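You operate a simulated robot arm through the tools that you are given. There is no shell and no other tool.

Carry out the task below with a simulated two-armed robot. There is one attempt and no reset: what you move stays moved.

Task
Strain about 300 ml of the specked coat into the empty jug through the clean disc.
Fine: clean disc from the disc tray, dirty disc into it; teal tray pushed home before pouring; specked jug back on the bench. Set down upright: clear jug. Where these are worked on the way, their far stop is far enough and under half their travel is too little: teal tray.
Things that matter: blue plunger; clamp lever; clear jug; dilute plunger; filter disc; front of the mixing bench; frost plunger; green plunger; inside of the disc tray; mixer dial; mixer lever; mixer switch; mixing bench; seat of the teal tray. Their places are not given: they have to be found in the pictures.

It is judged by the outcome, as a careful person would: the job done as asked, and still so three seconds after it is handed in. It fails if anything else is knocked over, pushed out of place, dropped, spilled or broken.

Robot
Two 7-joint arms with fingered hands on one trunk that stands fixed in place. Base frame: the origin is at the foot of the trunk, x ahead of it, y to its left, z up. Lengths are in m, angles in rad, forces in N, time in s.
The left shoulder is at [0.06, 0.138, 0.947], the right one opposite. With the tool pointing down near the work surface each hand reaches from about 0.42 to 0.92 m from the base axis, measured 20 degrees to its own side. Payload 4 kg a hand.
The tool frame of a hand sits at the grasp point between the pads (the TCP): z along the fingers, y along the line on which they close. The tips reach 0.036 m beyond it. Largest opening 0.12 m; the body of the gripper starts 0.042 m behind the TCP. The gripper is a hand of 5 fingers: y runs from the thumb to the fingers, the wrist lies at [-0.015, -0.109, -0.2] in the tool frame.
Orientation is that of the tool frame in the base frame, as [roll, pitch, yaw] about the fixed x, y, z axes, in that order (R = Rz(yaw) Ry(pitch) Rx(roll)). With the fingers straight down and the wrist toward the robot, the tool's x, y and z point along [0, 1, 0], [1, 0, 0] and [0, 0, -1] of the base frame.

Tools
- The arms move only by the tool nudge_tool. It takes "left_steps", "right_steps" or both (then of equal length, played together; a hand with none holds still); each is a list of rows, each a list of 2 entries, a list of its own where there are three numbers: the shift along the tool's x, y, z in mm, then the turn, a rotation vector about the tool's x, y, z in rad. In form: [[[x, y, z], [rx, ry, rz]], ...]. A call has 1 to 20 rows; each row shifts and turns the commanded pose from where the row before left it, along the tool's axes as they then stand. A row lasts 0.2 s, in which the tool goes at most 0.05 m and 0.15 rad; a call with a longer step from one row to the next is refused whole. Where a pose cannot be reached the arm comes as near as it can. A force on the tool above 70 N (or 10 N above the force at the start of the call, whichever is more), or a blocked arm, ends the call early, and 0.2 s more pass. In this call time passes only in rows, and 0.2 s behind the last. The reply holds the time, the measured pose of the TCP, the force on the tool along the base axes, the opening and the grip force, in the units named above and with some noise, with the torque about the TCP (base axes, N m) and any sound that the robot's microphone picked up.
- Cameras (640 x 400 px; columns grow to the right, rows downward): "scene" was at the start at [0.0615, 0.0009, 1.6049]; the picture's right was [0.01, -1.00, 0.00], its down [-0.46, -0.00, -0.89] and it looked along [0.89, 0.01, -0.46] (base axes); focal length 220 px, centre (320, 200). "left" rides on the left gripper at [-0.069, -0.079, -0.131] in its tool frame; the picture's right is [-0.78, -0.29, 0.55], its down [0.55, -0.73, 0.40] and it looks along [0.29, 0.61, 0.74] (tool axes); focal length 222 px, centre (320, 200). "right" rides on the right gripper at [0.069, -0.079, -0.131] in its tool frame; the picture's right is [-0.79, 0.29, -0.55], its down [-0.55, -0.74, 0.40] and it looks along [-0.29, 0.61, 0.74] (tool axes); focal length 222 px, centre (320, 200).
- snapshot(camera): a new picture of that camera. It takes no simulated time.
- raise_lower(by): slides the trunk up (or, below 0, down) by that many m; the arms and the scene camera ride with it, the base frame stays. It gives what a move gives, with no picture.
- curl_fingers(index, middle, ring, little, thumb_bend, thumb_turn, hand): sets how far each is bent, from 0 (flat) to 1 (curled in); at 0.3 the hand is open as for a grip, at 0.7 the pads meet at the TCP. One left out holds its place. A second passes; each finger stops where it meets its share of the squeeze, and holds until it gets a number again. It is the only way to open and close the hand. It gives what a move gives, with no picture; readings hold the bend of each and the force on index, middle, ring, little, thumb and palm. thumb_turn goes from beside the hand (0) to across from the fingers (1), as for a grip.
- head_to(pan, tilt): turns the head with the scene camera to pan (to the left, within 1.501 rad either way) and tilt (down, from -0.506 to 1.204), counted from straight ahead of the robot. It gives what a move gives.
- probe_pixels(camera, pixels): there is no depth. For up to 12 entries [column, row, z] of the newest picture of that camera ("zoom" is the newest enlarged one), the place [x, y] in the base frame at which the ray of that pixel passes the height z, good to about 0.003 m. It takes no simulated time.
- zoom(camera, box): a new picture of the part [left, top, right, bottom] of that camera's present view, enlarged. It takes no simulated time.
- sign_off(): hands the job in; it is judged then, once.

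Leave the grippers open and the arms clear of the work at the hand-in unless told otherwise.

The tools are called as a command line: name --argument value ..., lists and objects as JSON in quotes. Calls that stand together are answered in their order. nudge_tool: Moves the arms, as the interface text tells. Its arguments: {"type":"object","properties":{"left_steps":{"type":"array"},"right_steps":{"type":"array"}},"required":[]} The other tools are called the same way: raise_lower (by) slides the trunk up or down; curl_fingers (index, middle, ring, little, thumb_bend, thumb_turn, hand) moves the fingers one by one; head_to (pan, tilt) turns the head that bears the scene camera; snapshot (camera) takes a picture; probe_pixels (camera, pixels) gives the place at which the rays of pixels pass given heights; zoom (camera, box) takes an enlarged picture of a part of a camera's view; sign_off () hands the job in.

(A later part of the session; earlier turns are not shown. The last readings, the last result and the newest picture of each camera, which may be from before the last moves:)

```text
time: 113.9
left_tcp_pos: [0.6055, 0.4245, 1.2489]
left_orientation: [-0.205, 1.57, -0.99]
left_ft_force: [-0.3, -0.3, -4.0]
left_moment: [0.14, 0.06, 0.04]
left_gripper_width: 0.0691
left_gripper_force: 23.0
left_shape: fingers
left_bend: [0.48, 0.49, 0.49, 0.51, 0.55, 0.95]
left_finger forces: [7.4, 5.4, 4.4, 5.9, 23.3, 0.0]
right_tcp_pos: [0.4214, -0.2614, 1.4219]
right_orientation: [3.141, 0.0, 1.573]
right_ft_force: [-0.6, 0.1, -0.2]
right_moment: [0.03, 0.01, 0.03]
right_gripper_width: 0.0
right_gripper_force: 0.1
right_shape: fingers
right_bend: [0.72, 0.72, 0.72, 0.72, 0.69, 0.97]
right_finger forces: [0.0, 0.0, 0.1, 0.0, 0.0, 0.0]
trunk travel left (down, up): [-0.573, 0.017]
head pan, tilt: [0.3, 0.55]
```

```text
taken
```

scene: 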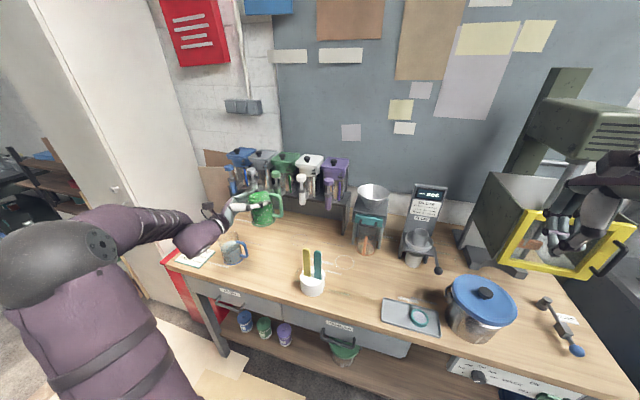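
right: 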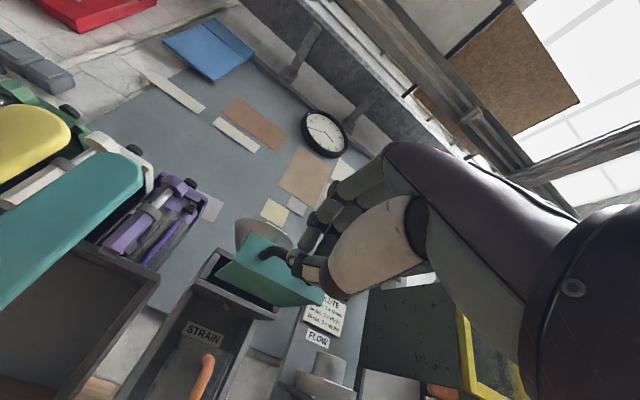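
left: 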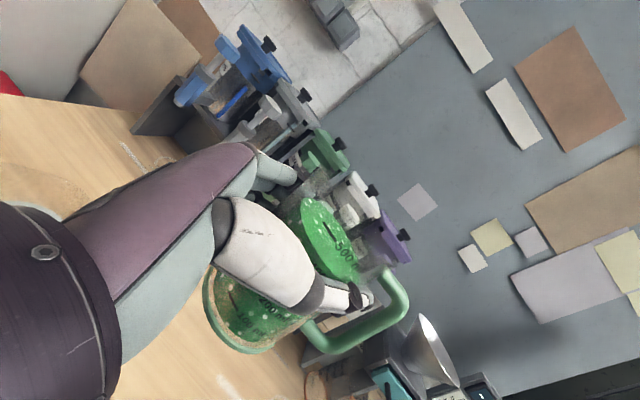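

The jug is clear of everything. I carry it level across to the front of the strainer, about (0.66, 0.05, 1.29), in two smooth calls.

nudge_tool --left_steps '[[[-2, -8, 11], [0, 0, 0]], [[-3, -14, 19], [0, 0, 0]], [[-3, -17, 23], [0, 0, 0]], [[-3, -17, 23], [0, 0, 0]], [[-3, -17, 23], [0, 0, 0]], [[-3, -17, 23], [0, 0, 0]], [[-3, -17, 23], [0, 0, 0]], [[-3, -17, 23], [0, 0, 0]]]'

nudge_tool --left_steps '[[[-3, -17, 23], [0, 0, 0]], [[-3, -17, 23], [0, 0, 0]], [[-3, -17, 23], [0, 0, 0]], [[-3, -17, 23], [0, 0, 0]], [[-3, -16, 22], [0, 0, 0]], [[-3, -11, 13], [0, 0, 0]], [[-2, -7, 8], [0, 0, 0]]]'

head_to --pan 0.0 --tilt 0.5

snapshot --camera "scene"

snapshot --camera "left"

snapshot --camera "right"

```text
time: 115.7
left_tcp_pos: [0.6373, 0.2154, 1.2696]
left_orientation: [-3.132, 1.569, 2.367]
left_ft_force: [0.9, 0.5, -4.1]
left_moment: [0.11, 0.07, -0.01]
left_gripper_width: 0.069
left_gripper_force: 23.4
left_shape: fingers
left_bend: [0.48, 0.49, 0.49, 0.51, 0.55, 0.95]
left_finger forces: [7.3, 5.2, 4.5, 6.0, 23.4, 0.0]
right_tcp_pos: [0.4215, -0.2624, 1.419]
right_orientation: [-3.141, 0.0, 1.569]
right_ft_force: [0.6, -0.6, -0.3]
right_moment: [0.01, -0.02, 0.03]
right_gripper_width: 0.0
right_gripper_force: 0.1
right_shape: fingers
right_bend: [0.72, 0.72, 0.72, 0.72, 0.69, 0.97]
right_finger forces: [0.0, 0.1, 0.0, 0.1, 0.0, 0.1]
trunk travel left (down, up): [-0.573, 0.017]
head pan, tilt: [0.3, 0.55]
```

```text
time: 117.3
left_tcp_pos: [0.6571, 0.0457, 1.2907]
left_orientation: [1.727, 1.569, 0.942]
left_ft_force: [-0.4, -0.4, -5.8]
left_moment: [0.09, 0.08, 0.04]
left_gripper_width: 0.0683
left_gripper_force: 23.3
left_shape: fingers
left_bend: [0.48, 0.49, 0.5, 0.51, 0.56, 0.94]
left_finger forces: [7.2, 5.5, 4.6, 5.9, 23.3, 0.0]
right_tcp_pos: [0.4196, -0.2646, 1.4206]
right_orientation: [3.141, -0.001, 1.569]
right_ft_force: [-0.8, 0.7, -0.4]
right_moment: [0.01, 0.0, 0.02]
right_gripper_width: 0.0
right_gripper_force: 0.0
right_shape: fingers
right_bend: [0.72, 0.72, 0.72, 0.72, 0.69, 0.97]
right_finger forces: [0.0, 0.0, 0.0, 0.0, 0.0, 0.1]
trunk travel left (down, up): [-0.573, 0.017]
head pan, tilt: [0.3, 0.55]
```

```text
time: 118.1
left_tcp_pos: [0.6577, 0.0485, 1.2914]
left_orientation: [-3.135, 1.568, 2.363]
left_ft_force: [-0.6, 0.8, -4.9]
left_moment: [0.08, 0.06, 0.01]
left_gripper_width: 0.0681
left_gripper_force: 23.1
left_shape: fingers
left_bend: [0.48, 0.49, 0.5, 0.51, 0.56, 0.94]
left_finger forces: [7.2, 5.5, 4.6, 5.8, 23.2, 0.1]
right_tcp_pos: [0.4207, -0.2625, 1.4212]
right_orientation: [3.14, 0.0, 1.57]
right_ft_force: [-0.2, -0.4, -0.9]
right_moment: [0.03, -0.01, -0.01]
right_gripper_width: 0.0
right_gripper_force: 0.1
right_shape: fingers
right_bend: [0.72, 0.72, 0.72, 0.72, 0.69, 0.97]
right_finger forces: [0.0, 0.1, 0.0, 0.0, 0.1, 0.1]
trunk travel left (down, up): [-0.573, 0.017]
head pan, tilt: [0.0, 0.499]
```

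```text
taken
```

scene: 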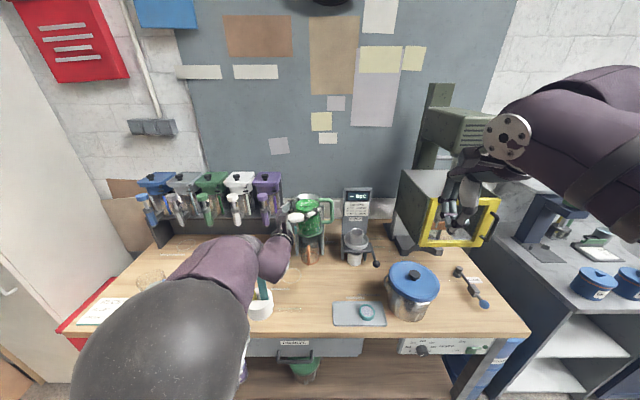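

```text
taken
```

left: 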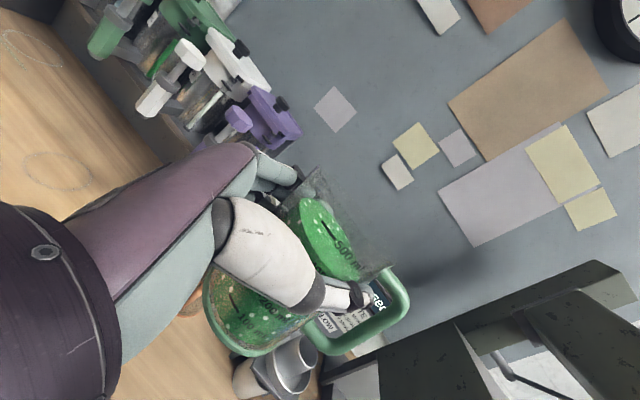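

```text
taken
```

right: 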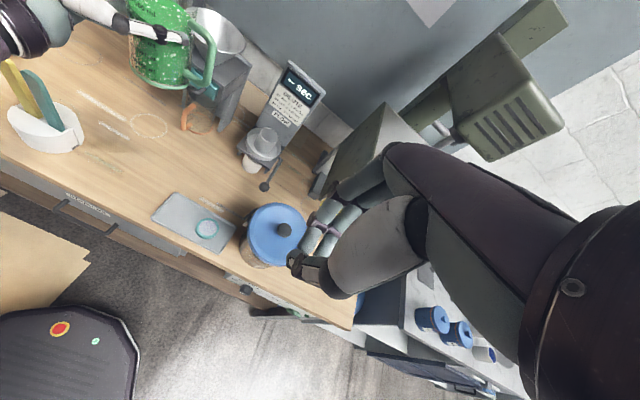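

The right-hand camera sees jug, funnel and clear jug at its upper left. I turn the right hand about 35° so that its camera looks straight at the strainer for monitoring.

nudge_tool --right_steps '[[[0, 0, 0], [0, 0, -0.15]], [[0, 0, 0], [0, 0, -0.15]], [[0, 0, 0], [0, 0, -0.15]], [[0, 0, 0], [0, 0, -0.15]]]'

snapshot --camera "right"

zoom --camera "scene" --box '[260, 170, 380, 280]'

```text
time: 119.1
left_tcp_pos: [0.6578, 0.0484, 1.291]
left_orientation: [2.119, 1.568, 1.335]
left_ft_force: [0.0, 0.8, -4.8]
left_moment: [0.11, 0.04, -0.01]
left_gripper_width: 0.0682
left_gripper_force: 23.1
left_shape: fingers
left_bend: [0.48, 0.49, 0.5, 0.51, 0.56, 0.95]
left_finger forces: [7.2, 5.5, 4.6, 5.9, 23.1, 0.0]
right_tcp_pos: [0.4201, -0.2641, 1.4206]
right_orientation: [3.141, 0.0, 2.174]
right_ft_force: [0.4, 0.1, -0.4]
right_moment: [0.0, 0.03, 0.02]
right_gripper_width: 0.0
right_gripper_force: 0.1
right_shape: fingers
right_bend: [0.72, 0.72, 0.72, 0.72, 0.69, 0.97]
right_finger forces: [0.1, 0.0, 0.1, 0.0, 0.0, 0.1]
trunk travel left (down, up): [-0.573, 0.017]
head pan, tilt: [0.0, 0.499]
```

```text
taken
```

right: 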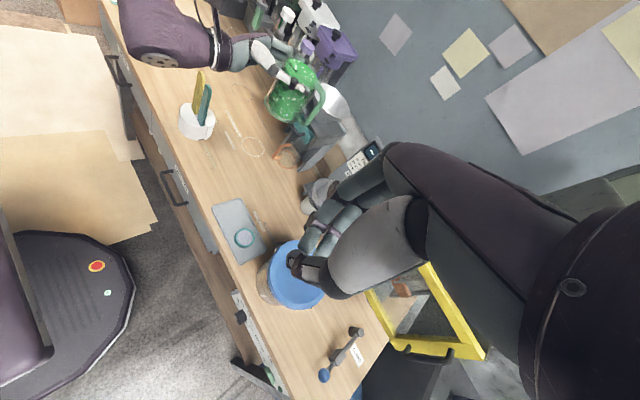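

```text
3.64 times, centred on (320, 225) of scene
```

zoom: 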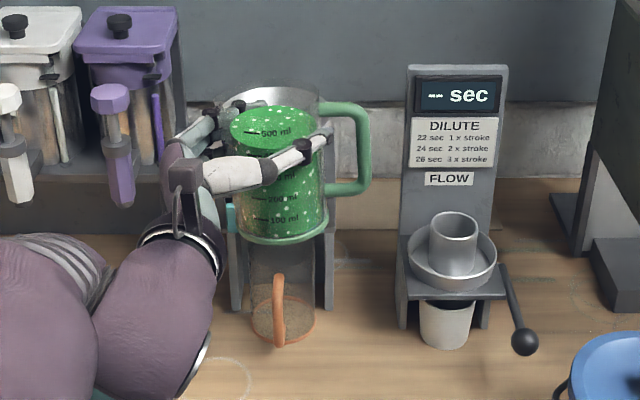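

Good views from both. Plan: yaw 25° so the spout points forward-left over the funnel, raise to z 1.33, tilt a harmless 30° here, then move over the funnel and pour slowly. First the yaw and raise.

nudge_tool --left_steps '[[[-10, 0, 0], [0.1091, 0, 0]], [[-10, 0, 0], [0.1091, 0, 0]], [[-10, 0, 0], [0.1091, 0, 0]], [[-9, 0, 0], [0.1091, 0, 0]]]'

zoom --camera "scene" --box '[260, 160, 380, 270]'

zoom --camera "right" --box '[200, 30, 400, 200]'

```text
time: 120.1
left_tcp_pos: [0.6587, 0.0501, 1.3305]
left_orientation: [-2.827, 1.567, 2.232]
left_ft_force: [0.1, -0.2, -4.5]
left_moment: [0.15, -0.03, -0.01]
left_gripper_width: 0.0681
left_gripper_force: 23.3
left_shape: fingers
left_bend: [0.48, 0.49, 0.5, 0.51, 0.56, 0.95]
left_finger forces: [7.3, 5.5, 4.5, 5.8, 23.2, 0.1]
right_tcp_pos: [0.421, -0.263, 1.4202]
right_orientation: [3.142, 0.0, 2.171]
right_ft_force: [0.1, 1.1, -0.8]
right_moment: [-0.04, 0.0, 0.01]
right_gripper_width: 0.0002
right_gripper_force: 0.0
right_shape: fingers
right_bend: [0.72, 0.72, 0.72, 0.72, 0.69, 0.97]
right_finger forces: [0.0, 0.0, 0.0, 0.1, 0.0, 0.0]
trunk travel left (down, up): [-0.573, 0.017]
head pan, tilt: [0.0, 0.499]
```

```text
3.64 times, centred on (320, 215) of scene
```

zoom: 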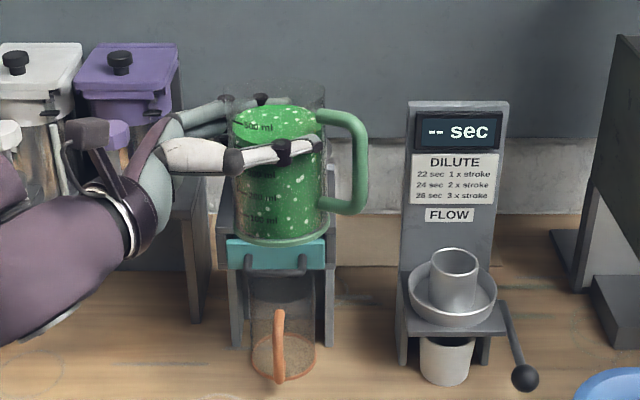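

```text
2.35 times, centred on (300, 115) of right
```

zoom: 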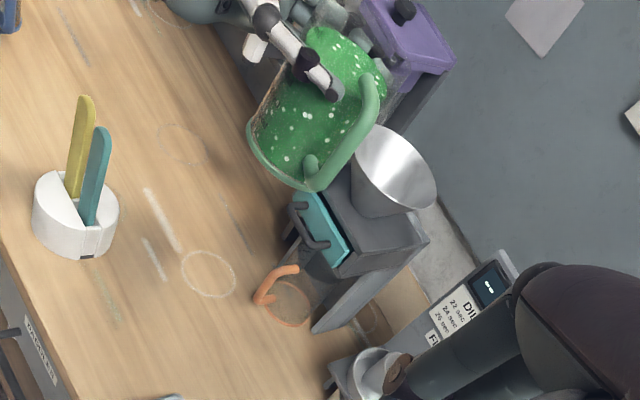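

Heading is as planned (−70°). I tilt the first 15° toward the spout and check the direction.

nudge_tool --left_steps '[[[0, 0, 0], [0, -0.0617, -0.0617]], [[0, 0, 0], [0, -0.0617, -0.0617]], [[0, 0, 0], [0, -0.0617, -0.0617]]]'

zoom --camera "scene" --box '[260, 160, 380, 270]'

zoom --camera "right" --box '[200, 30, 400, 200]'

```text
time: 120.9
left_tcp_pos: [0.6591, 0.0494, 1.331]
left_orientation: [-0.784, 1.309, -2.007]
left_ft_force: [-0.7, -0.4, -5.3]
left_moment: [0.12, 0.02, -0.03]
left_gripper_width: 0.0682
left_gripper_force: 23.0
left_shape: fingers
left_bend: [0.48, 0.49, 0.5, 0.51, 0.56, 0.95]
left_finger forces: [7.4, 5.4, 4.6, 6.0, 22.7, 0.0]
right_tcp_pos: [0.4207, -0.2625, 1.4205]
right_orientation: [3.14, -0.001, 2.17]
right_ft_force: [0.1, -0.1, 0.5]
right_moment: [0.0, -0.03, 0.03]
right_gripper_width: 0.0001
right_gripper_force: 0.0
right_shape: fingers
right_bend: [0.72, 0.72, 0.72, 0.72, 0.69, 0.97]
right_finger forces: [0.1, 0.0, 0.1, 0.0, 0.0, 0.0]
trunk travel left (down, up): [-0.573, 0.017]
head pan, tilt: [0.0, 0.499]
```

```text
3.64 times, centred on (320, 215) of scene
```

zoom: 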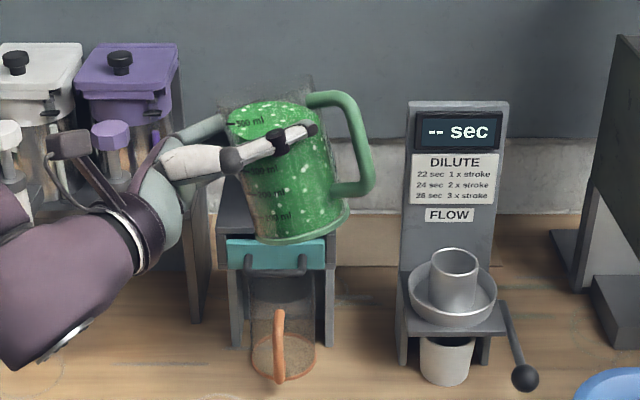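

```text
2.35 times, centred on (300, 115) of right
```

zoom: 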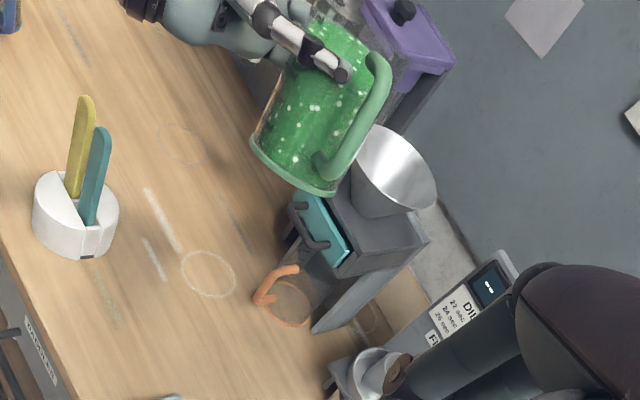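

Tilt goes the right way (top leaning left and away). With 15° of tilt I now carry the jug over the right edge of the funnel, jug bottom staying above the funnel rim.

nudge_tool --left_steps '[[[-0.8, 8, 10], [0, 0, 0]], [[-0.8, 14, 18], [0, 0, 0]], [[-0.8, 16, 20], [0, 0, 0]], [[-0.8, 16, 20], [0, 0, 0]], [[-0.8, 16, 20], [0, 0, 0]], [[-0.8, 15, 19], [0, 0, 0]], [[-0.6, 10, 12], [0, 0, 0]], [[0, 5, 7], [0, 0, 0]]]'

zoom --camera "scene" --box '[260, 160, 380, 270]'

zoom --camera "right" --box '[200, 30, 400, 200]'

snapshot --camera "left"

```text
time: 122.7
left_tcp_pos: [0.797, -0.0311, 1.339]
left_orientation: [-0.791, 1.309, -2.012]
left_ft_force: [0.4, 1.0, -5.0]
left_moment: [0.15, -0.02, 0.0]
left_gripper_width: 0.068
left_gripper_force: 22.7
left_shape: fingers
left_bend: [0.48, 0.49, 0.5, 0.51, 0.56, 0.95]
left_finger forces: [7.5, 5.4, 4.6, 5.9, 22.8, 0.0]
right_tcp_pos: [0.4222, -0.2628, 1.4211]
right_orientation: [3.141, 0.0, 2.17]
right_ft_force: [0.3, 0.7, 0.4]
right_moment: [0.04, 0.01, -0.02]
right_gripper_width: 0.0
right_gripper_force: 0.0
right_shape: fingers
right_bend: [0.72, 0.72, 0.72, 0.72, 0.69, 0.97]
right_finger forces: [0.0, 0.0, 0.0, 0.0, 0.0, 0.0]
trunk travel left (down, up): [-0.573, 0.017]
head pan, tilt: [0.0, 0.499]
```

```text
3.64 times, centred on (320, 215) of scene
```

zoom: 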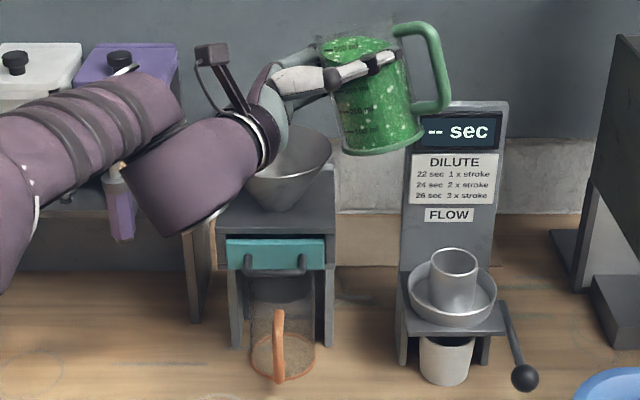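

```text
2.35 times, centred on (300, 115) of right
```

zoom: 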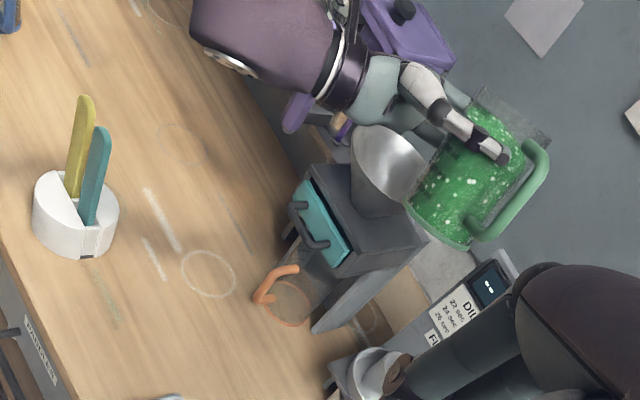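

```text
taken
```

left: 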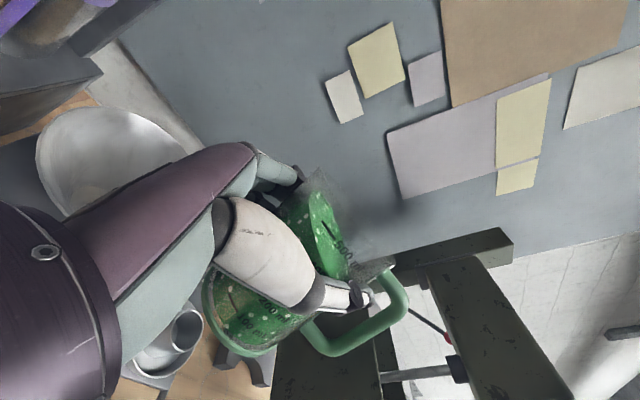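

The lip is over the right part of the funnel and nothing touches. I tilt on to about 38° (before coat should flow) while lowering to z 1.30.

nudge_tool --left_steps '[[[9.5, 1.8, -1.8], [0, -0.0707, -0.0707]], [[9.1, 2.5, -2.5], [0, -0.0707, -0.0707]], [[8.7, 3.2, -3.2], [0, -0.0707, -0.0707]], [[8.1, 3.9, -3.9], [0, -0.0707, -0.0707]]]'

zoom --camera "scene" --box '[260, 160, 380, 270]'

zoom --camera "right" --box '[250, 30, 400, 180]'

```text
time: 123.7
left_tcp_pos: [0.7972, -0.0332, 1.3009]
left_orientation: [-0.789, 0.908, -2.012]
left_ft_force: [0.0, -0.7, -5.0]
left_moment: [0.15, -0.01, 0.02]
left_gripper_width: 0.0683
left_gripper_force: 22.8
left_shape: fingers
left_bend: [0.48, 0.49, 0.5, 0.51, 0.56, 0.95]
left_finger forces: [7.6, 5.6, 4.6, 5.9, 22.3, 0.1]
right_tcp_pos: [0.4214, -0.2641, 1.4215]
right_orientation: [-3.141, 0.0, 2.17]
right_ft_force: [-0.5, -0.6, 0.0]
right_moment: [0.0, 0.04, 0.01]
right_gripper_width: 0.0
right_gripper_force: 0.1
right_shape: fingers
right_bend: [0.72, 0.72, 0.72, 0.72, 0.69, 0.97]
right_finger forces: [0.1, 0.0, 0.1, 0.0, 0.0, 0.0]
trunk travel left (down, up): [-0.573, 0.017]
head pan, tilt: [0.0, 0.499]
```

```text
3.64 times, centred on (320, 215) of scene
```

zoom: 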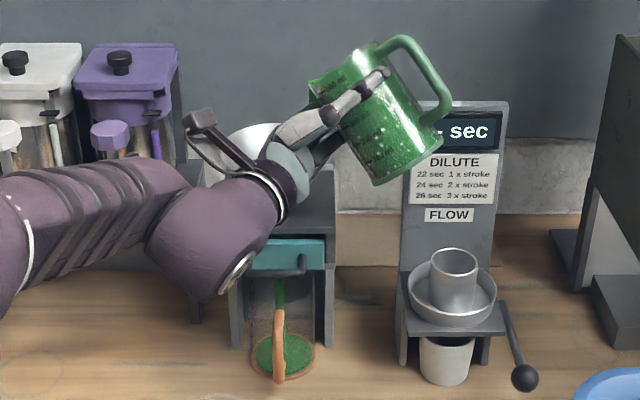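

```text
2.67 times, centred on (325, 105) of right
```

zoom: 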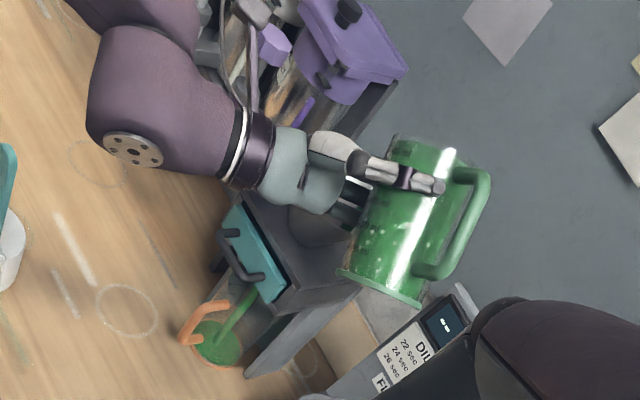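

Coat is already flowing: a green stream runs under the strainer into the clear jug, no spill visible. I hold this tilt for a moment and watch the clear jug's level.

nudge_tool --left_steps '[[[0, 0, 0], [0, 0, 0]], [[0, 0, 0], [0, 0, 0]]]'

zoom --camera "scene" --box '[285, 225, 325, 265]'

zoom --camera "scene" --box '[280, 160, 360, 230]'

zoom --camera "right" --box '[250, 60, 350, 160]'

```text
time: 124.3
left_tcp_pos: [0.7974, -0.0332, 1.3005]
left_orientation: [-0.787, 0.91, -2.008]
left_ft_force: [0.3, 0.4, -4.9]
left_moment: [0.19, -0.07, -0.04]
left_gripper_width: 0.0682
left_gripper_force: 22.6
left_shape: fingers
left_bend: [0.48, 0.49, 0.5, 0.51, 0.56, 0.95]
left_finger forces: [7.7, 5.6, 4.6, 5.9, 22.3, 0.0]
right_tcp_pos: [0.4211, -0.2633, 1.4206]
right_orientation: [-3.141, 0.0, 2.169]
right_ft_force: [-0.4, 0.1, 0.9]
right_moment: [0.01, -0.02, -0.02]
right_gripper_width: 0.0001
right_gripper_force: 0.0
right_shape: fingers
right_bend: [0.72, 0.72, 0.72, 0.72, 0.69, 0.97]
right_finger forces: [0.1, 0.0, 0.0, 0.1, 0.1, 0.1]
trunk travel left (down, up): [-0.573, 0.017]
head pan, tilt: [0.0, 0.499]
```

```text
10.00 times, centred on (305, 245) of scene
```

zoom: 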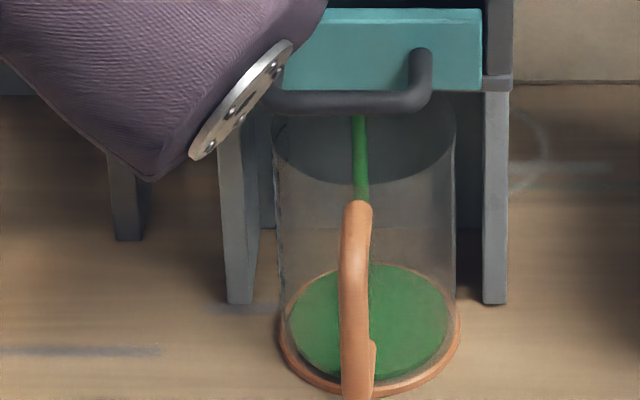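

```text
5.71 times, centred on (320, 195) of scene
```

zoom: 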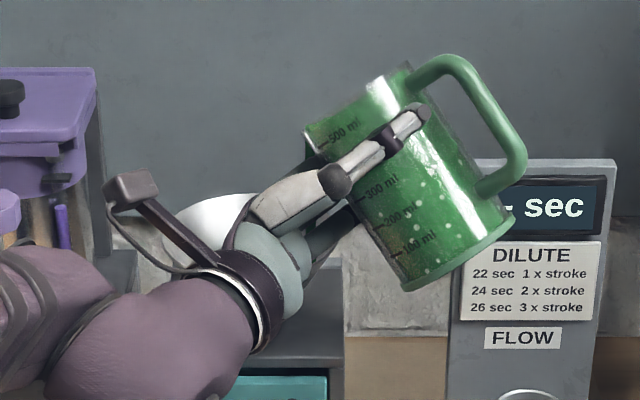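

```text
4.00 times, centred on (300, 110) of right
```

zoom: 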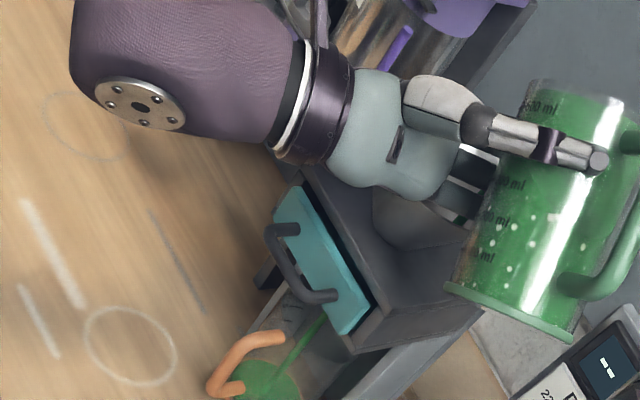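

The strained coat in the clear jug is plain green, without specks — the mesh works. I hold 2 s and read how fast the level rises.

nudge_tool --left_steps '[[[0, 0, 0], [0, 0, 0]], [[0, 0, 0], [0, 0, 0]], [[0, 0, 0], [0, 0, 0]], [[0, 0, 0], [0, 0, 0]], [[0, 0, 0], [0, 0, 0]], [[0, 0, 0], [0, 0, 0]], [[0, 0, 0], [0, 0, 0]], [[0, 0, 0], [0, 0, 0]]]'

zoom --camera "scene" --box '[285, 225, 325, 265]'

zoom --camera "right" --box '[250, 60, 350, 160]'

```text
time: 126.1
left_tcp_pos: [0.7958, -0.0316, 1.3001]
left_orientation: [-0.787, 0.908, -2.009]
left_ft_force: [-0.2, 0.2, -4.8]
left_moment: [0.19, -0.05, 0.01]
left_gripper_width: 0.0679
left_gripper_force: 22.7
left_shape: fingers
left_bend: [0.48, 0.49, 0.5, 0.51, 0.56, 0.95]
left_finger forces: [7.7, 5.6, 4.6, 5.9, 22.4, 0.0]
right_tcp_pos: [0.4209, -0.2627, 1.4208]
right_orientation: [-3.141, 0.001, 2.169]
right_ft_force: [-0.3, -0.4, -0.4]
right_moment: [0.02, 0.03, 0.02]
right_gripper_width: 0.0
right_gripper_force: 0.0
right_shape: fingers
right_bend: [0.72, 0.72, 0.72, 0.72, 0.69, 0.97]
right_finger forces: [0.0, 0.1, 0.0, 0.0, 0.0, 0.0]
trunk travel left (down, up): [-0.573, 0.017]
head pan, tilt: [0.0, 0.499]
```

```text
10.00 times, centred on (305, 245) of scene
```

zoom: 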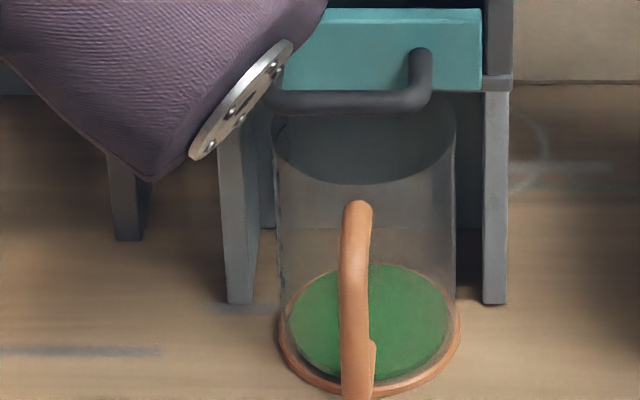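

```text
4.00 times, centred on (300, 110) of right
```

zoom: 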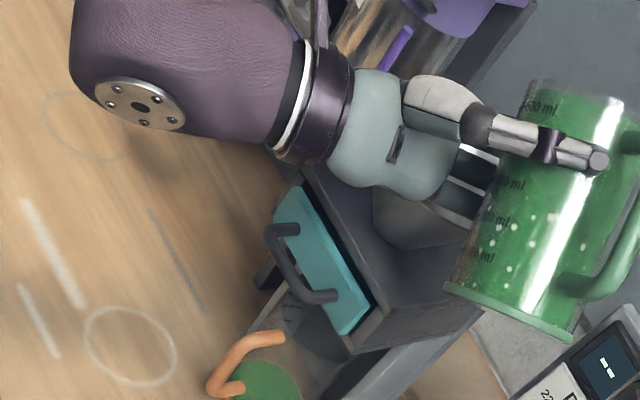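

The stream has stopped: at 38° only some 20–30 ml went over. So the poured amount follows the tilt; I tilt 8° more in slow 2° steps.

nudge_tool --left_steps '[[[-0.8, -0.5, 0.5], [0, -0.0247, -0.0247]], [[-0.8, -0.5, 0.5], [0, -0.0247, -0.0247]], [[-0.8, -0.5, 0.5], [0, -0.0247, -0.0247]], [[-0.8, -0.5, 0.5], [0, -0.0247, -0.0247]]]'

zoom --camera "scene" --box '[270, 160, 360, 265]'

zoom --camera "right" --box '[250, 60, 350, 160]'

```text
time: 127.1
left_tcp_pos: [0.798, -0.0312, 1.3057]
left_orientation: [-0.786, 0.768, -2.008]
left_ft_force: [-0.5, -0.7, -4.5]
left_moment: [0.22, -0.04, -0.04]
left_gripper_width: 0.0681
left_gripper_force: 22.6
left_shape: fingers
left_bend: [0.48, 0.49, 0.5, 0.51, 0.56, 0.95]
left_finger forces: [7.7, 5.7, 4.5, 6.0, 22.1, 0.1]
right_tcp_pos: [0.4196, -0.2626, 1.4209]
right_orientation: [-3.141, 0.0, 2.171]
right_ft_force: [0.1, -0.1, 0.6]
right_moment: [-0.01, 0.03, 0.02]
right_gripper_width: 0.0
right_gripper_force: 0.0
right_shape: fingers
right_bend: [0.72, 0.72, 0.72, 0.72, 0.69, 0.97]
right_finger forces: [0.0, 0.0, 0.0, 0.0, 0.0, 0.1]
trunk travel left (down, up): [-0.573, 0.017]
head pan, tilt: [0.0, 0.499]
```

```text
3.81 times, centred on (315, 212) of scene
```

zoom: 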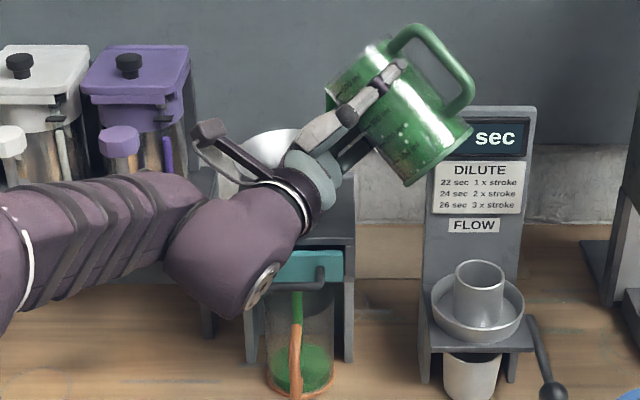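

```text
4.00 times, centred on (300, 110) of right
```

zoom: 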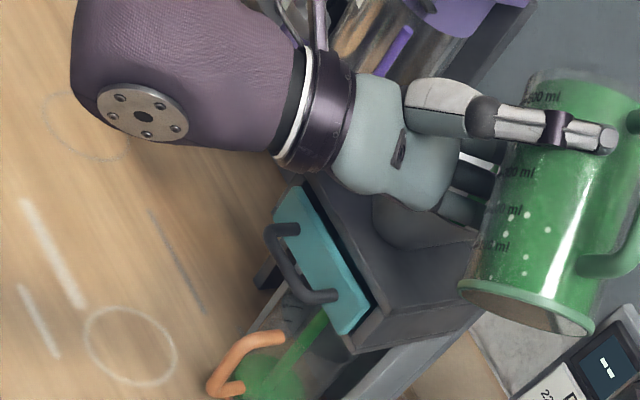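

Flow is running again, all going through. I hold 2 s and re-check.

nudge_tool --left_steps '[[[0, 0, 0], [0, 0, 0]], [[0, 0, 0], [0, 0, 0]], [[0, 0, 0], [0, 0, 0]], [[0, 0, 0], [0, 0, 0]], [[0, 0, 0], [0, 0, 0]], [[0, 0, 0], [0, 0, 0]], [[0, 0, 0], [0, 0, 0]], [[0, 0, 0], [0, 0, 0]], [[0, 0, 0], [0, 0, 0]], [[0, 0, 0], [0, 0, 0]]]'

zoom --camera "scene" --box '[285, 225, 325, 265]'

```text
time: 129.3
left_tcp_pos: [0.7981, -0.0322, 1.3053]
left_orientation: [-0.787, 0.77, -2.01]
left_ft_force: [-0.9, -0.8, -4.3]
left_moment: [0.16, -0.06, -0.04]
left_gripper_width: 0.068
left_gripper_force: 22.9
left_shape: fingers
left_bend: [0.48, 0.49, 0.5, 0.51, 0.56, 0.95]
left_finger forces: [7.8, 5.6, 4.6, 6.0, 22.2, 0.1]
right_tcp_pos: [0.4212, -0.2627, 1.4201]
right_orientation: [-3.141, 0.0, 2.17]
right_ft_force: [-0.4, 0.0, 0.3]
right_moment: [0.03, 0.02, 0.03]
right_gripper_width: 0.0001
right_gripper_force: 0.1
right_shape: fingers
right_bend: [0.72, 0.72, 0.72, 0.72, 0.69, 0.97]
right_finger forces: [0.0, 0.0, 0.0, 0.0, 0.0, 0.0]
trunk travel left (down, up): [-0.573, 0.017]
head pan, tilt: [0.0, 0.499]
```

```text
10.00 times, centred on (305, 245) of scene
```

zoom: 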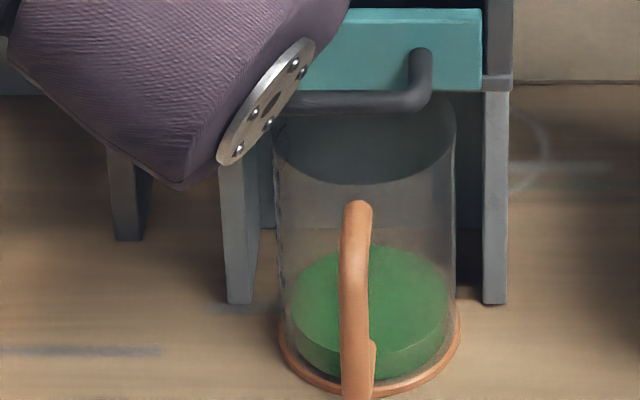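

zoom --camera "scene" --box '[285, 225, 325, 265]'

probe_pixels --camera "zoom" --pixels '[[368, 297, 0.91], [368, 297, 0.92], [368, 297, 0.93], [368, 322, 0.905], [368, 322, 0.915], [368, 345, 0.9], [280, 340, 0.9], [461, 335, 0.9], [368, 396, 0.9], [365, 130, 1.04], [365, 130, 1.05], [365, 185, 1.04]]'

```text
10.00 times, centred on (305, 245) of scene
```

zoom: 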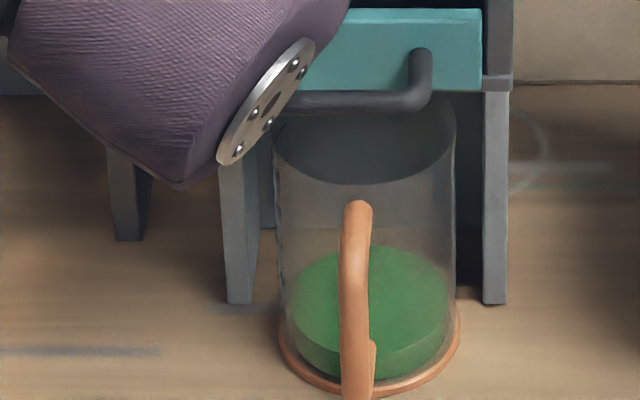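

```text
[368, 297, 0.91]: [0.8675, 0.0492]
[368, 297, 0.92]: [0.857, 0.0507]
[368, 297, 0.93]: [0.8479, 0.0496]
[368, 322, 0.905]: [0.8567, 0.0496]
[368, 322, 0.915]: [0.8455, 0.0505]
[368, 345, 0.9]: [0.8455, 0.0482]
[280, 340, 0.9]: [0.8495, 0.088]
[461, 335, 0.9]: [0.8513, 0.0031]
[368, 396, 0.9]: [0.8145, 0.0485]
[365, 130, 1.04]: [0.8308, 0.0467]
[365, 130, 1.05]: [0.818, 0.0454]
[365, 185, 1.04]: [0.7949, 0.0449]
```

The clear jug's surface is at z≈0.920 — about 80 ml so far (floor ≈0.903; 300 ml should be near z≈0.960). I tilt 8° more, to 54°.

nudge_tool --left_steps '[[[-1.3, -1.1, 1.1], [0, -0.0247, -0.0247]], [[-1.3, -1.1, 1.1], [0, -0.0247, -0.0247]], [[-1.3, -1.1, 1.1], [0, -0.0247, -0.0247]], [[-1.3, -1.1, 1.1], [0, -0.0247, -0.0247]]]'

zoom --camera "scene" --box '[270, 160, 360, 265]'

zoom --camera "right" --box '[250, 40, 370, 160]'

nudge_tool --left_steps '[[[0, 0, 0], [0, 0, 0]], [[0, 0, 0], [0, 0, 0]], [[0, 0, 0], [0, 0, 0]], [[0, 0, 0], [0, 0, 0]], [[0, 0, 0], [0, 0, 0]], [[0, 0, 0], [0, 0, 0]], [[0, 0, 0], [0, 0, 0]], [[0, 0, 0], [0, 0, 0]], [[0, 0, 0], [0, 0, 0]], [[0, 0, 0], [0, 0, 0]]]'

zoom --camera "scene" --box '[285, 225, 325, 265]'

```text
time: 130.3
left_tcp_pos: [0.7966, -0.0339, 1.3131]
left_orientation: [-0.785, 0.629, -2.007]
left_ft_force: [0.1, 0.2, -3.2]
left_moment: [0.15, 0.01, 0.05]
left_gripper_width: 0.0685
left_gripper_force: 23.1
left_shape: fingers
left_bend: [0.48, 0.49, 0.5, 0.51, 0.56, 0.95]
left_finger forces: [7.7, 5.7, 4.6, 5.8, 22.2, 0.0]
right_tcp_pos: [0.422, -0.2634, 1.4199]
right_orientation: [3.141, 0.001, 2.171]
right_ft_force: [-0.2, -0.5, -0.3]
right_moment: [0.03, 0.01, 0.02]
right_gripper_width: 0.0002
right_gripper_force: 0.0
right_shape: fingers
right_bend: [0.72, 0.72, 0.72, 0.72, 0.69, 0.97]
right_finger forces: [0.0, 0.0, 0.0, 0.1, 0.0, 0.0]
trunk travel left (down, up): [-0.573, 0.017]
head pan, tilt: [0.0, 0.499]
```

```text
3.81 times, centred on (315, 212) of scene
```

zoom: 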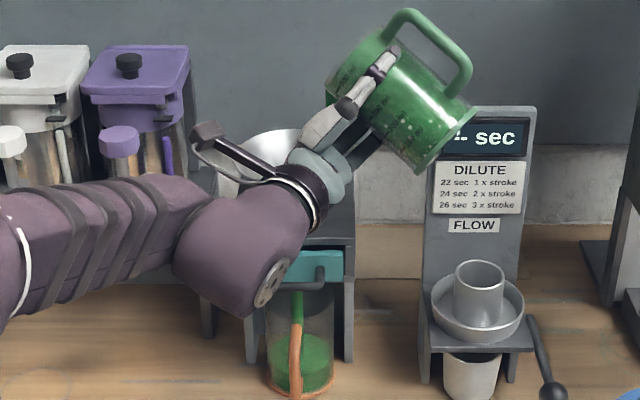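

```text
3.33 times, centred on (310, 100) of right
```

zoom: 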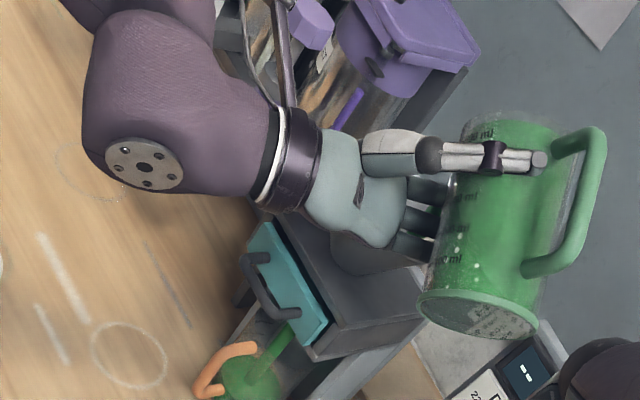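

```text
time: 132.5
left_tcp_pos: [0.797, -0.033, 1.3131]
left_orientation: [-0.787, 0.629, -2.009]
left_ft_force: [0.3, -0.3, -3.5]
left_moment: [0.1, -0.02, 0.02]
left_gripper_width: 0.0681
left_gripper_force: 22.7
left_shape: fingers
left_bend: [0.48, 0.49, 0.5, 0.51, 0.56, 0.95]
left_finger forces: [7.8, 5.4, 4.4, 5.8, 22.1, 0.0]
right_tcp_pos: [0.4196, -0.2637, 1.4207]
right_orientation: [3.141, 0.0, 2.168]
right_ft_force: [-0.4, -0.2, 0.9]
right_moment: [0.02, -0.02, -0.02]
right_gripper_width: 0.0
right_gripper_force: 0.1
right_shape: fingers
right_bend: [0.72, 0.72, 0.72, 0.72, 0.69, 0.97]
right_finger forces: [0.0, 0.0, 0.0, 0.1, 0.1, 0.0]
trunk travel left (down, up): [-0.573, 0.017]
head pan, tilt: [0.0, 0.499]
```

```text
10.00 times, centred on (305, 245) of scene
```

zoom: 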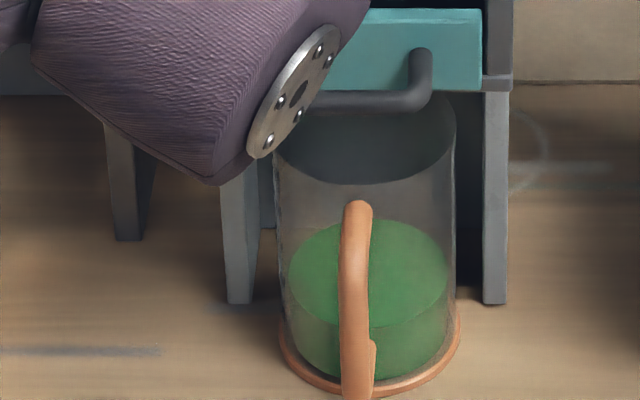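

About 145–150 ml now (surface z≈0.936, the jug has lost about 1.5 N). I tilt 6° more to 60°.

nudge_tool --left_steps '[[[-1.1, -1.2, 1.2], [0, -0.0247, -0.0247]], [[-1.1, -1.2, 1.2], [0, -0.0247, -0.0247]], [[-1.1, -1.2, 1.2], [0, -0.0247, -0.0247]], [[0, 0, 0], [0, 0, 0]], [[0, 0, 0], [0, 0, 0]]]'

zoom --camera "scene" --box '[270, 160, 360, 265]'

nudge_tool --left_steps '[[[0, 0, 0], [0, 0, 0]], [[0, 0, 0], [0, 0, 0]], [[0, 0, 0], [0, 0, 0]], [[0, 0, 0], [0, 0, 0]], [[0, 0, 0], [0, 0, 0]], [[0, 0, 0], [0, 0, 0]], [[0, 0, 0], [0, 0, 0]], [[0, 0, 0], [0, 0, 0]], [[0, 0, 0], [0, 0, 0]], [[0, 0, 0], [0, 0, 0]]]'

zoom --camera "scene" --box '[285, 225, 325, 265]'

```text
time: 133.7
left_tcp_pos: [0.7966, -0.0339, 1.3205]
left_orientation: [-0.785, 0.523, -2.007]
left_ft_force: [-0.2, 0.2, -2.9]
left_moment: [0.11, -0.04, 0.0]
left_gripper_width: 0.0682
left_gripper_force: 22.8
left_shape: fingers
left_bend: [0.48, 0.49, 0.5, 0.51, 0.56, 0.95]
left_finger forces: [7.7, 5.6, 4.4, 5.6, 22.1, 0.0]
right_tcp_pos: [0.4199, -0.2632, 1.4207]
right_orientation: [3.141, 0.001, 2.171]
right_ft_force: [-0.2, -0.2, -0.1]
right_moment: [-0.02, 0.0, 0.01]
right_gripper_width: 0.0
right_gripper_force: 0.1
right_shape: fingers
right_bend: [0.72, 0.72, 0.72, 0.72, 0.69, 0.97]
right_finger forces: [0.1, 0.1, 0.0, 0.1, 0.0, 0.0]
trunk travel left (down, up): [-0.573, 0.017]
head pan, tilt: [0.0, 0.499]
```

```text
3.81 times, centred on (315, 212) of scene
```

zoom: 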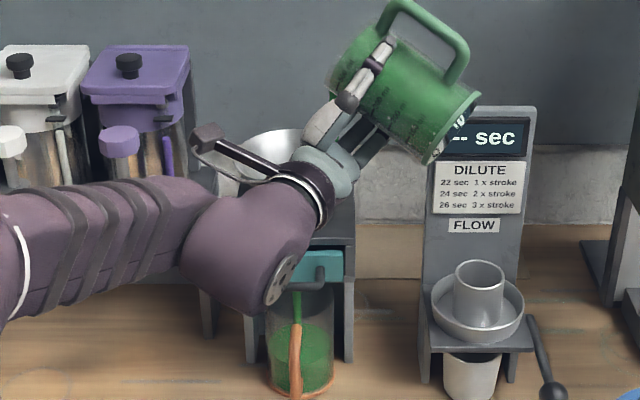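

```text
time: 135.9
left_tcp_pos: [0.7962, -0.0332, 1.3194]
left_orientation: [-0.789, 0.525, -2.011]
left_ft_force: [-0.1, 0.5, -3.6]
left_moment: [0.1, -0.06, 0.01]
left_gripper_width: 0.0681
left_gripper_force: 22.2
left_shape: fingers
left_bend: [0.48, 0.49, 0.5, 0.51, 0.56, 0.95]
left_finger forces: [7.8, 5.5, 4.3, 5.6, 22.4, 0.0]
right_tcp_pos: [0.42, -0.2642, 1.4207]
right_orientation: [-3.141, -0.001, 2.168]
right_ft_force: [-0.1, 1.0, 0.1]
right_moment: [-0.02, 0.0, -0.01]
right_gripper_width: 0.0
right_gripper_force: 0.0
right_shape: fingers
right_bend: [0.72, 0.72, 0.72, 0.72, 0.69, 0.97]
right_finger forces: [0.0, 0.0, 0.1, 0.0, 0.1, 0.1]
trunk travel left (down, up): [-0.573, 0.017]
head pan, tilt: [0.0, 0.499]
```

```text
10.00 times, centred on (305, 245) of scene
```

zoom: 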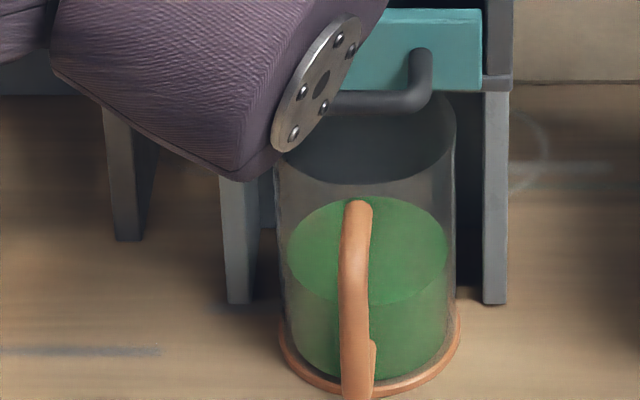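

The surface is now around z≈0.95; my estimates range from about 190 to 240 ml. Before going further I tilt the jug back upright over the funnel to read its own marks (it began at the 500 ml mark).

nudge_tool --left_steps '[[[-2, -2.4, 2.4], [0, 0.0926, 0.0926]], [[-2.4, -2.2, 2.2], [0, 0.0926, 0.0926]], [[-2.8, -2, 2], [0, 0.0926, 0.0926]], [[-3.2, -1.7, 1.7], [0, 0.0926, 0.0926]], [[-3.5, -1.4, 1.4], [0, 0.0926, 0.0926]], [[-3.7, -1, 1], [0, 0.0926, 0.0926]], [[-3.9, -0.7, 0.7], [0, 0.0926, 0.0926]], [[-4, -0.3, 0.3], [0, 0.0926, 0.0926]]]'

zoom --camera "scene" --box '[300, 150, 370, 210]'

zoom --camera "scene" --box '[285, 225, 325, 265]'

zoom --camera "right" --box '[250, 40, 370, 160]'

```text
time: 137.7
left_tcp_pos: [0.7963, -0.0333, 1.3505]
left_orientation: [2.244, 1.567, 1.023]
left_ft_force: [-0.2, 0.1, -2.4]
left_moment: [0.06, 0.0, 0.01]
left_gripper_width: 0.0682
left_gripper_force: 22.6
left_shape: fingers
left_bend: [0.48, 0.49, 0.5, 0.51, 0.56, 0.95]
left_finger forces: [7.5, 5.4, 4.3, 5.2, 22.7, 0.0]
right_tcp_pos: [0.4207, -0.2626, 1.4203]
right_orientation: [3.14, 0.001, 2.169]
right_ft_force: [0.4, -0.3, 0.1]
right_moment: [0.0, 0.0, 0.03]
right_gripper_width: 0.0
right_gripper_force: 0.0
right_shape: fingers
right_bend: [0.72, 0.72, 0.72, 0.72, 0.69, 0.97]
right_finger forces: [0.1, 0.1, 0.0, 0.1, 0.0, 0.0]
trunk travel left (down, up): [-0.573, 0.017]
head pan, tilt: [0.0, 0.499]
```

```text
6.67 times, centred on (335, 180) of scene
```

zoom: 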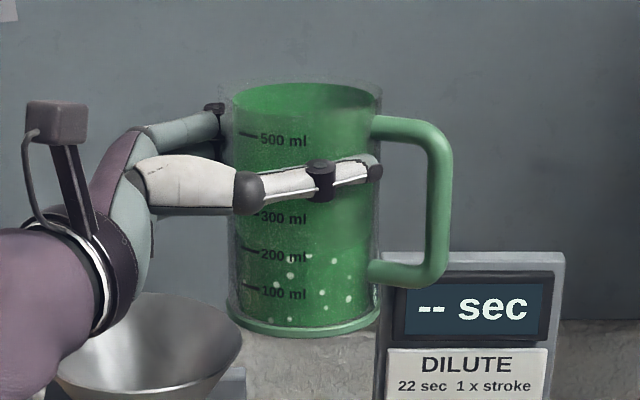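

```text
10.00 times, centred on (305, 245) of scene
```

zoom: 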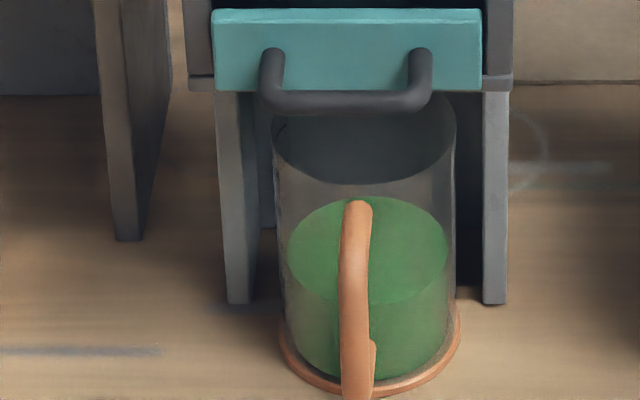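

```text
3.33 times, centred on (310, 100) of right
```

zoom: 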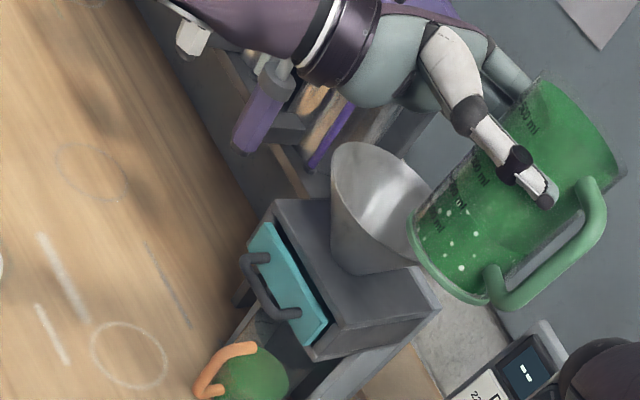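

Marks are readable. I zoom closer on the green jug to find the surface line.

zoom --camera "scene" --box '[317, 176, 347, 202]'

zoom --camera "right" --box '[330, 60, 370, 140]'

```text
15.38 times, centred on (332, 189) of scene
```

zoom: 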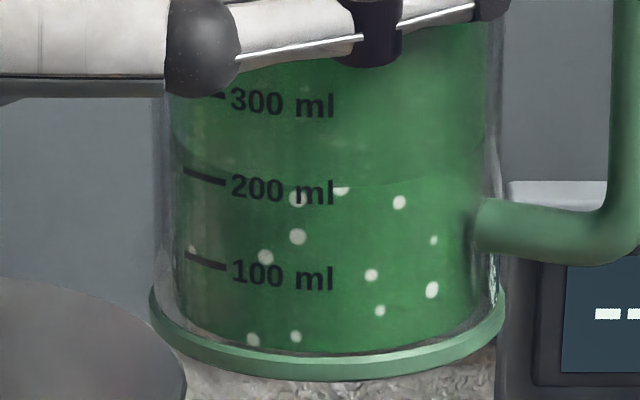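

```text
5.00 times, centred on (350, 100) of right
```

zoom: 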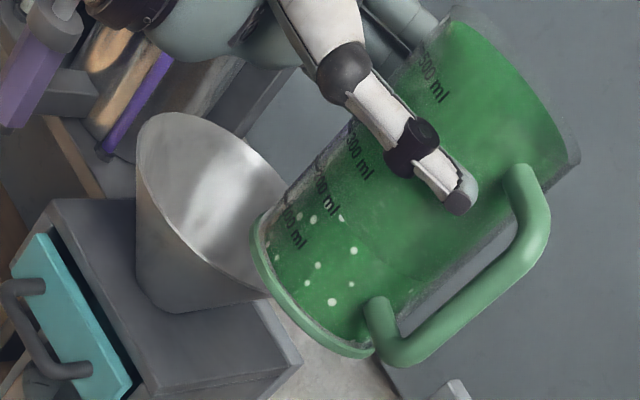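

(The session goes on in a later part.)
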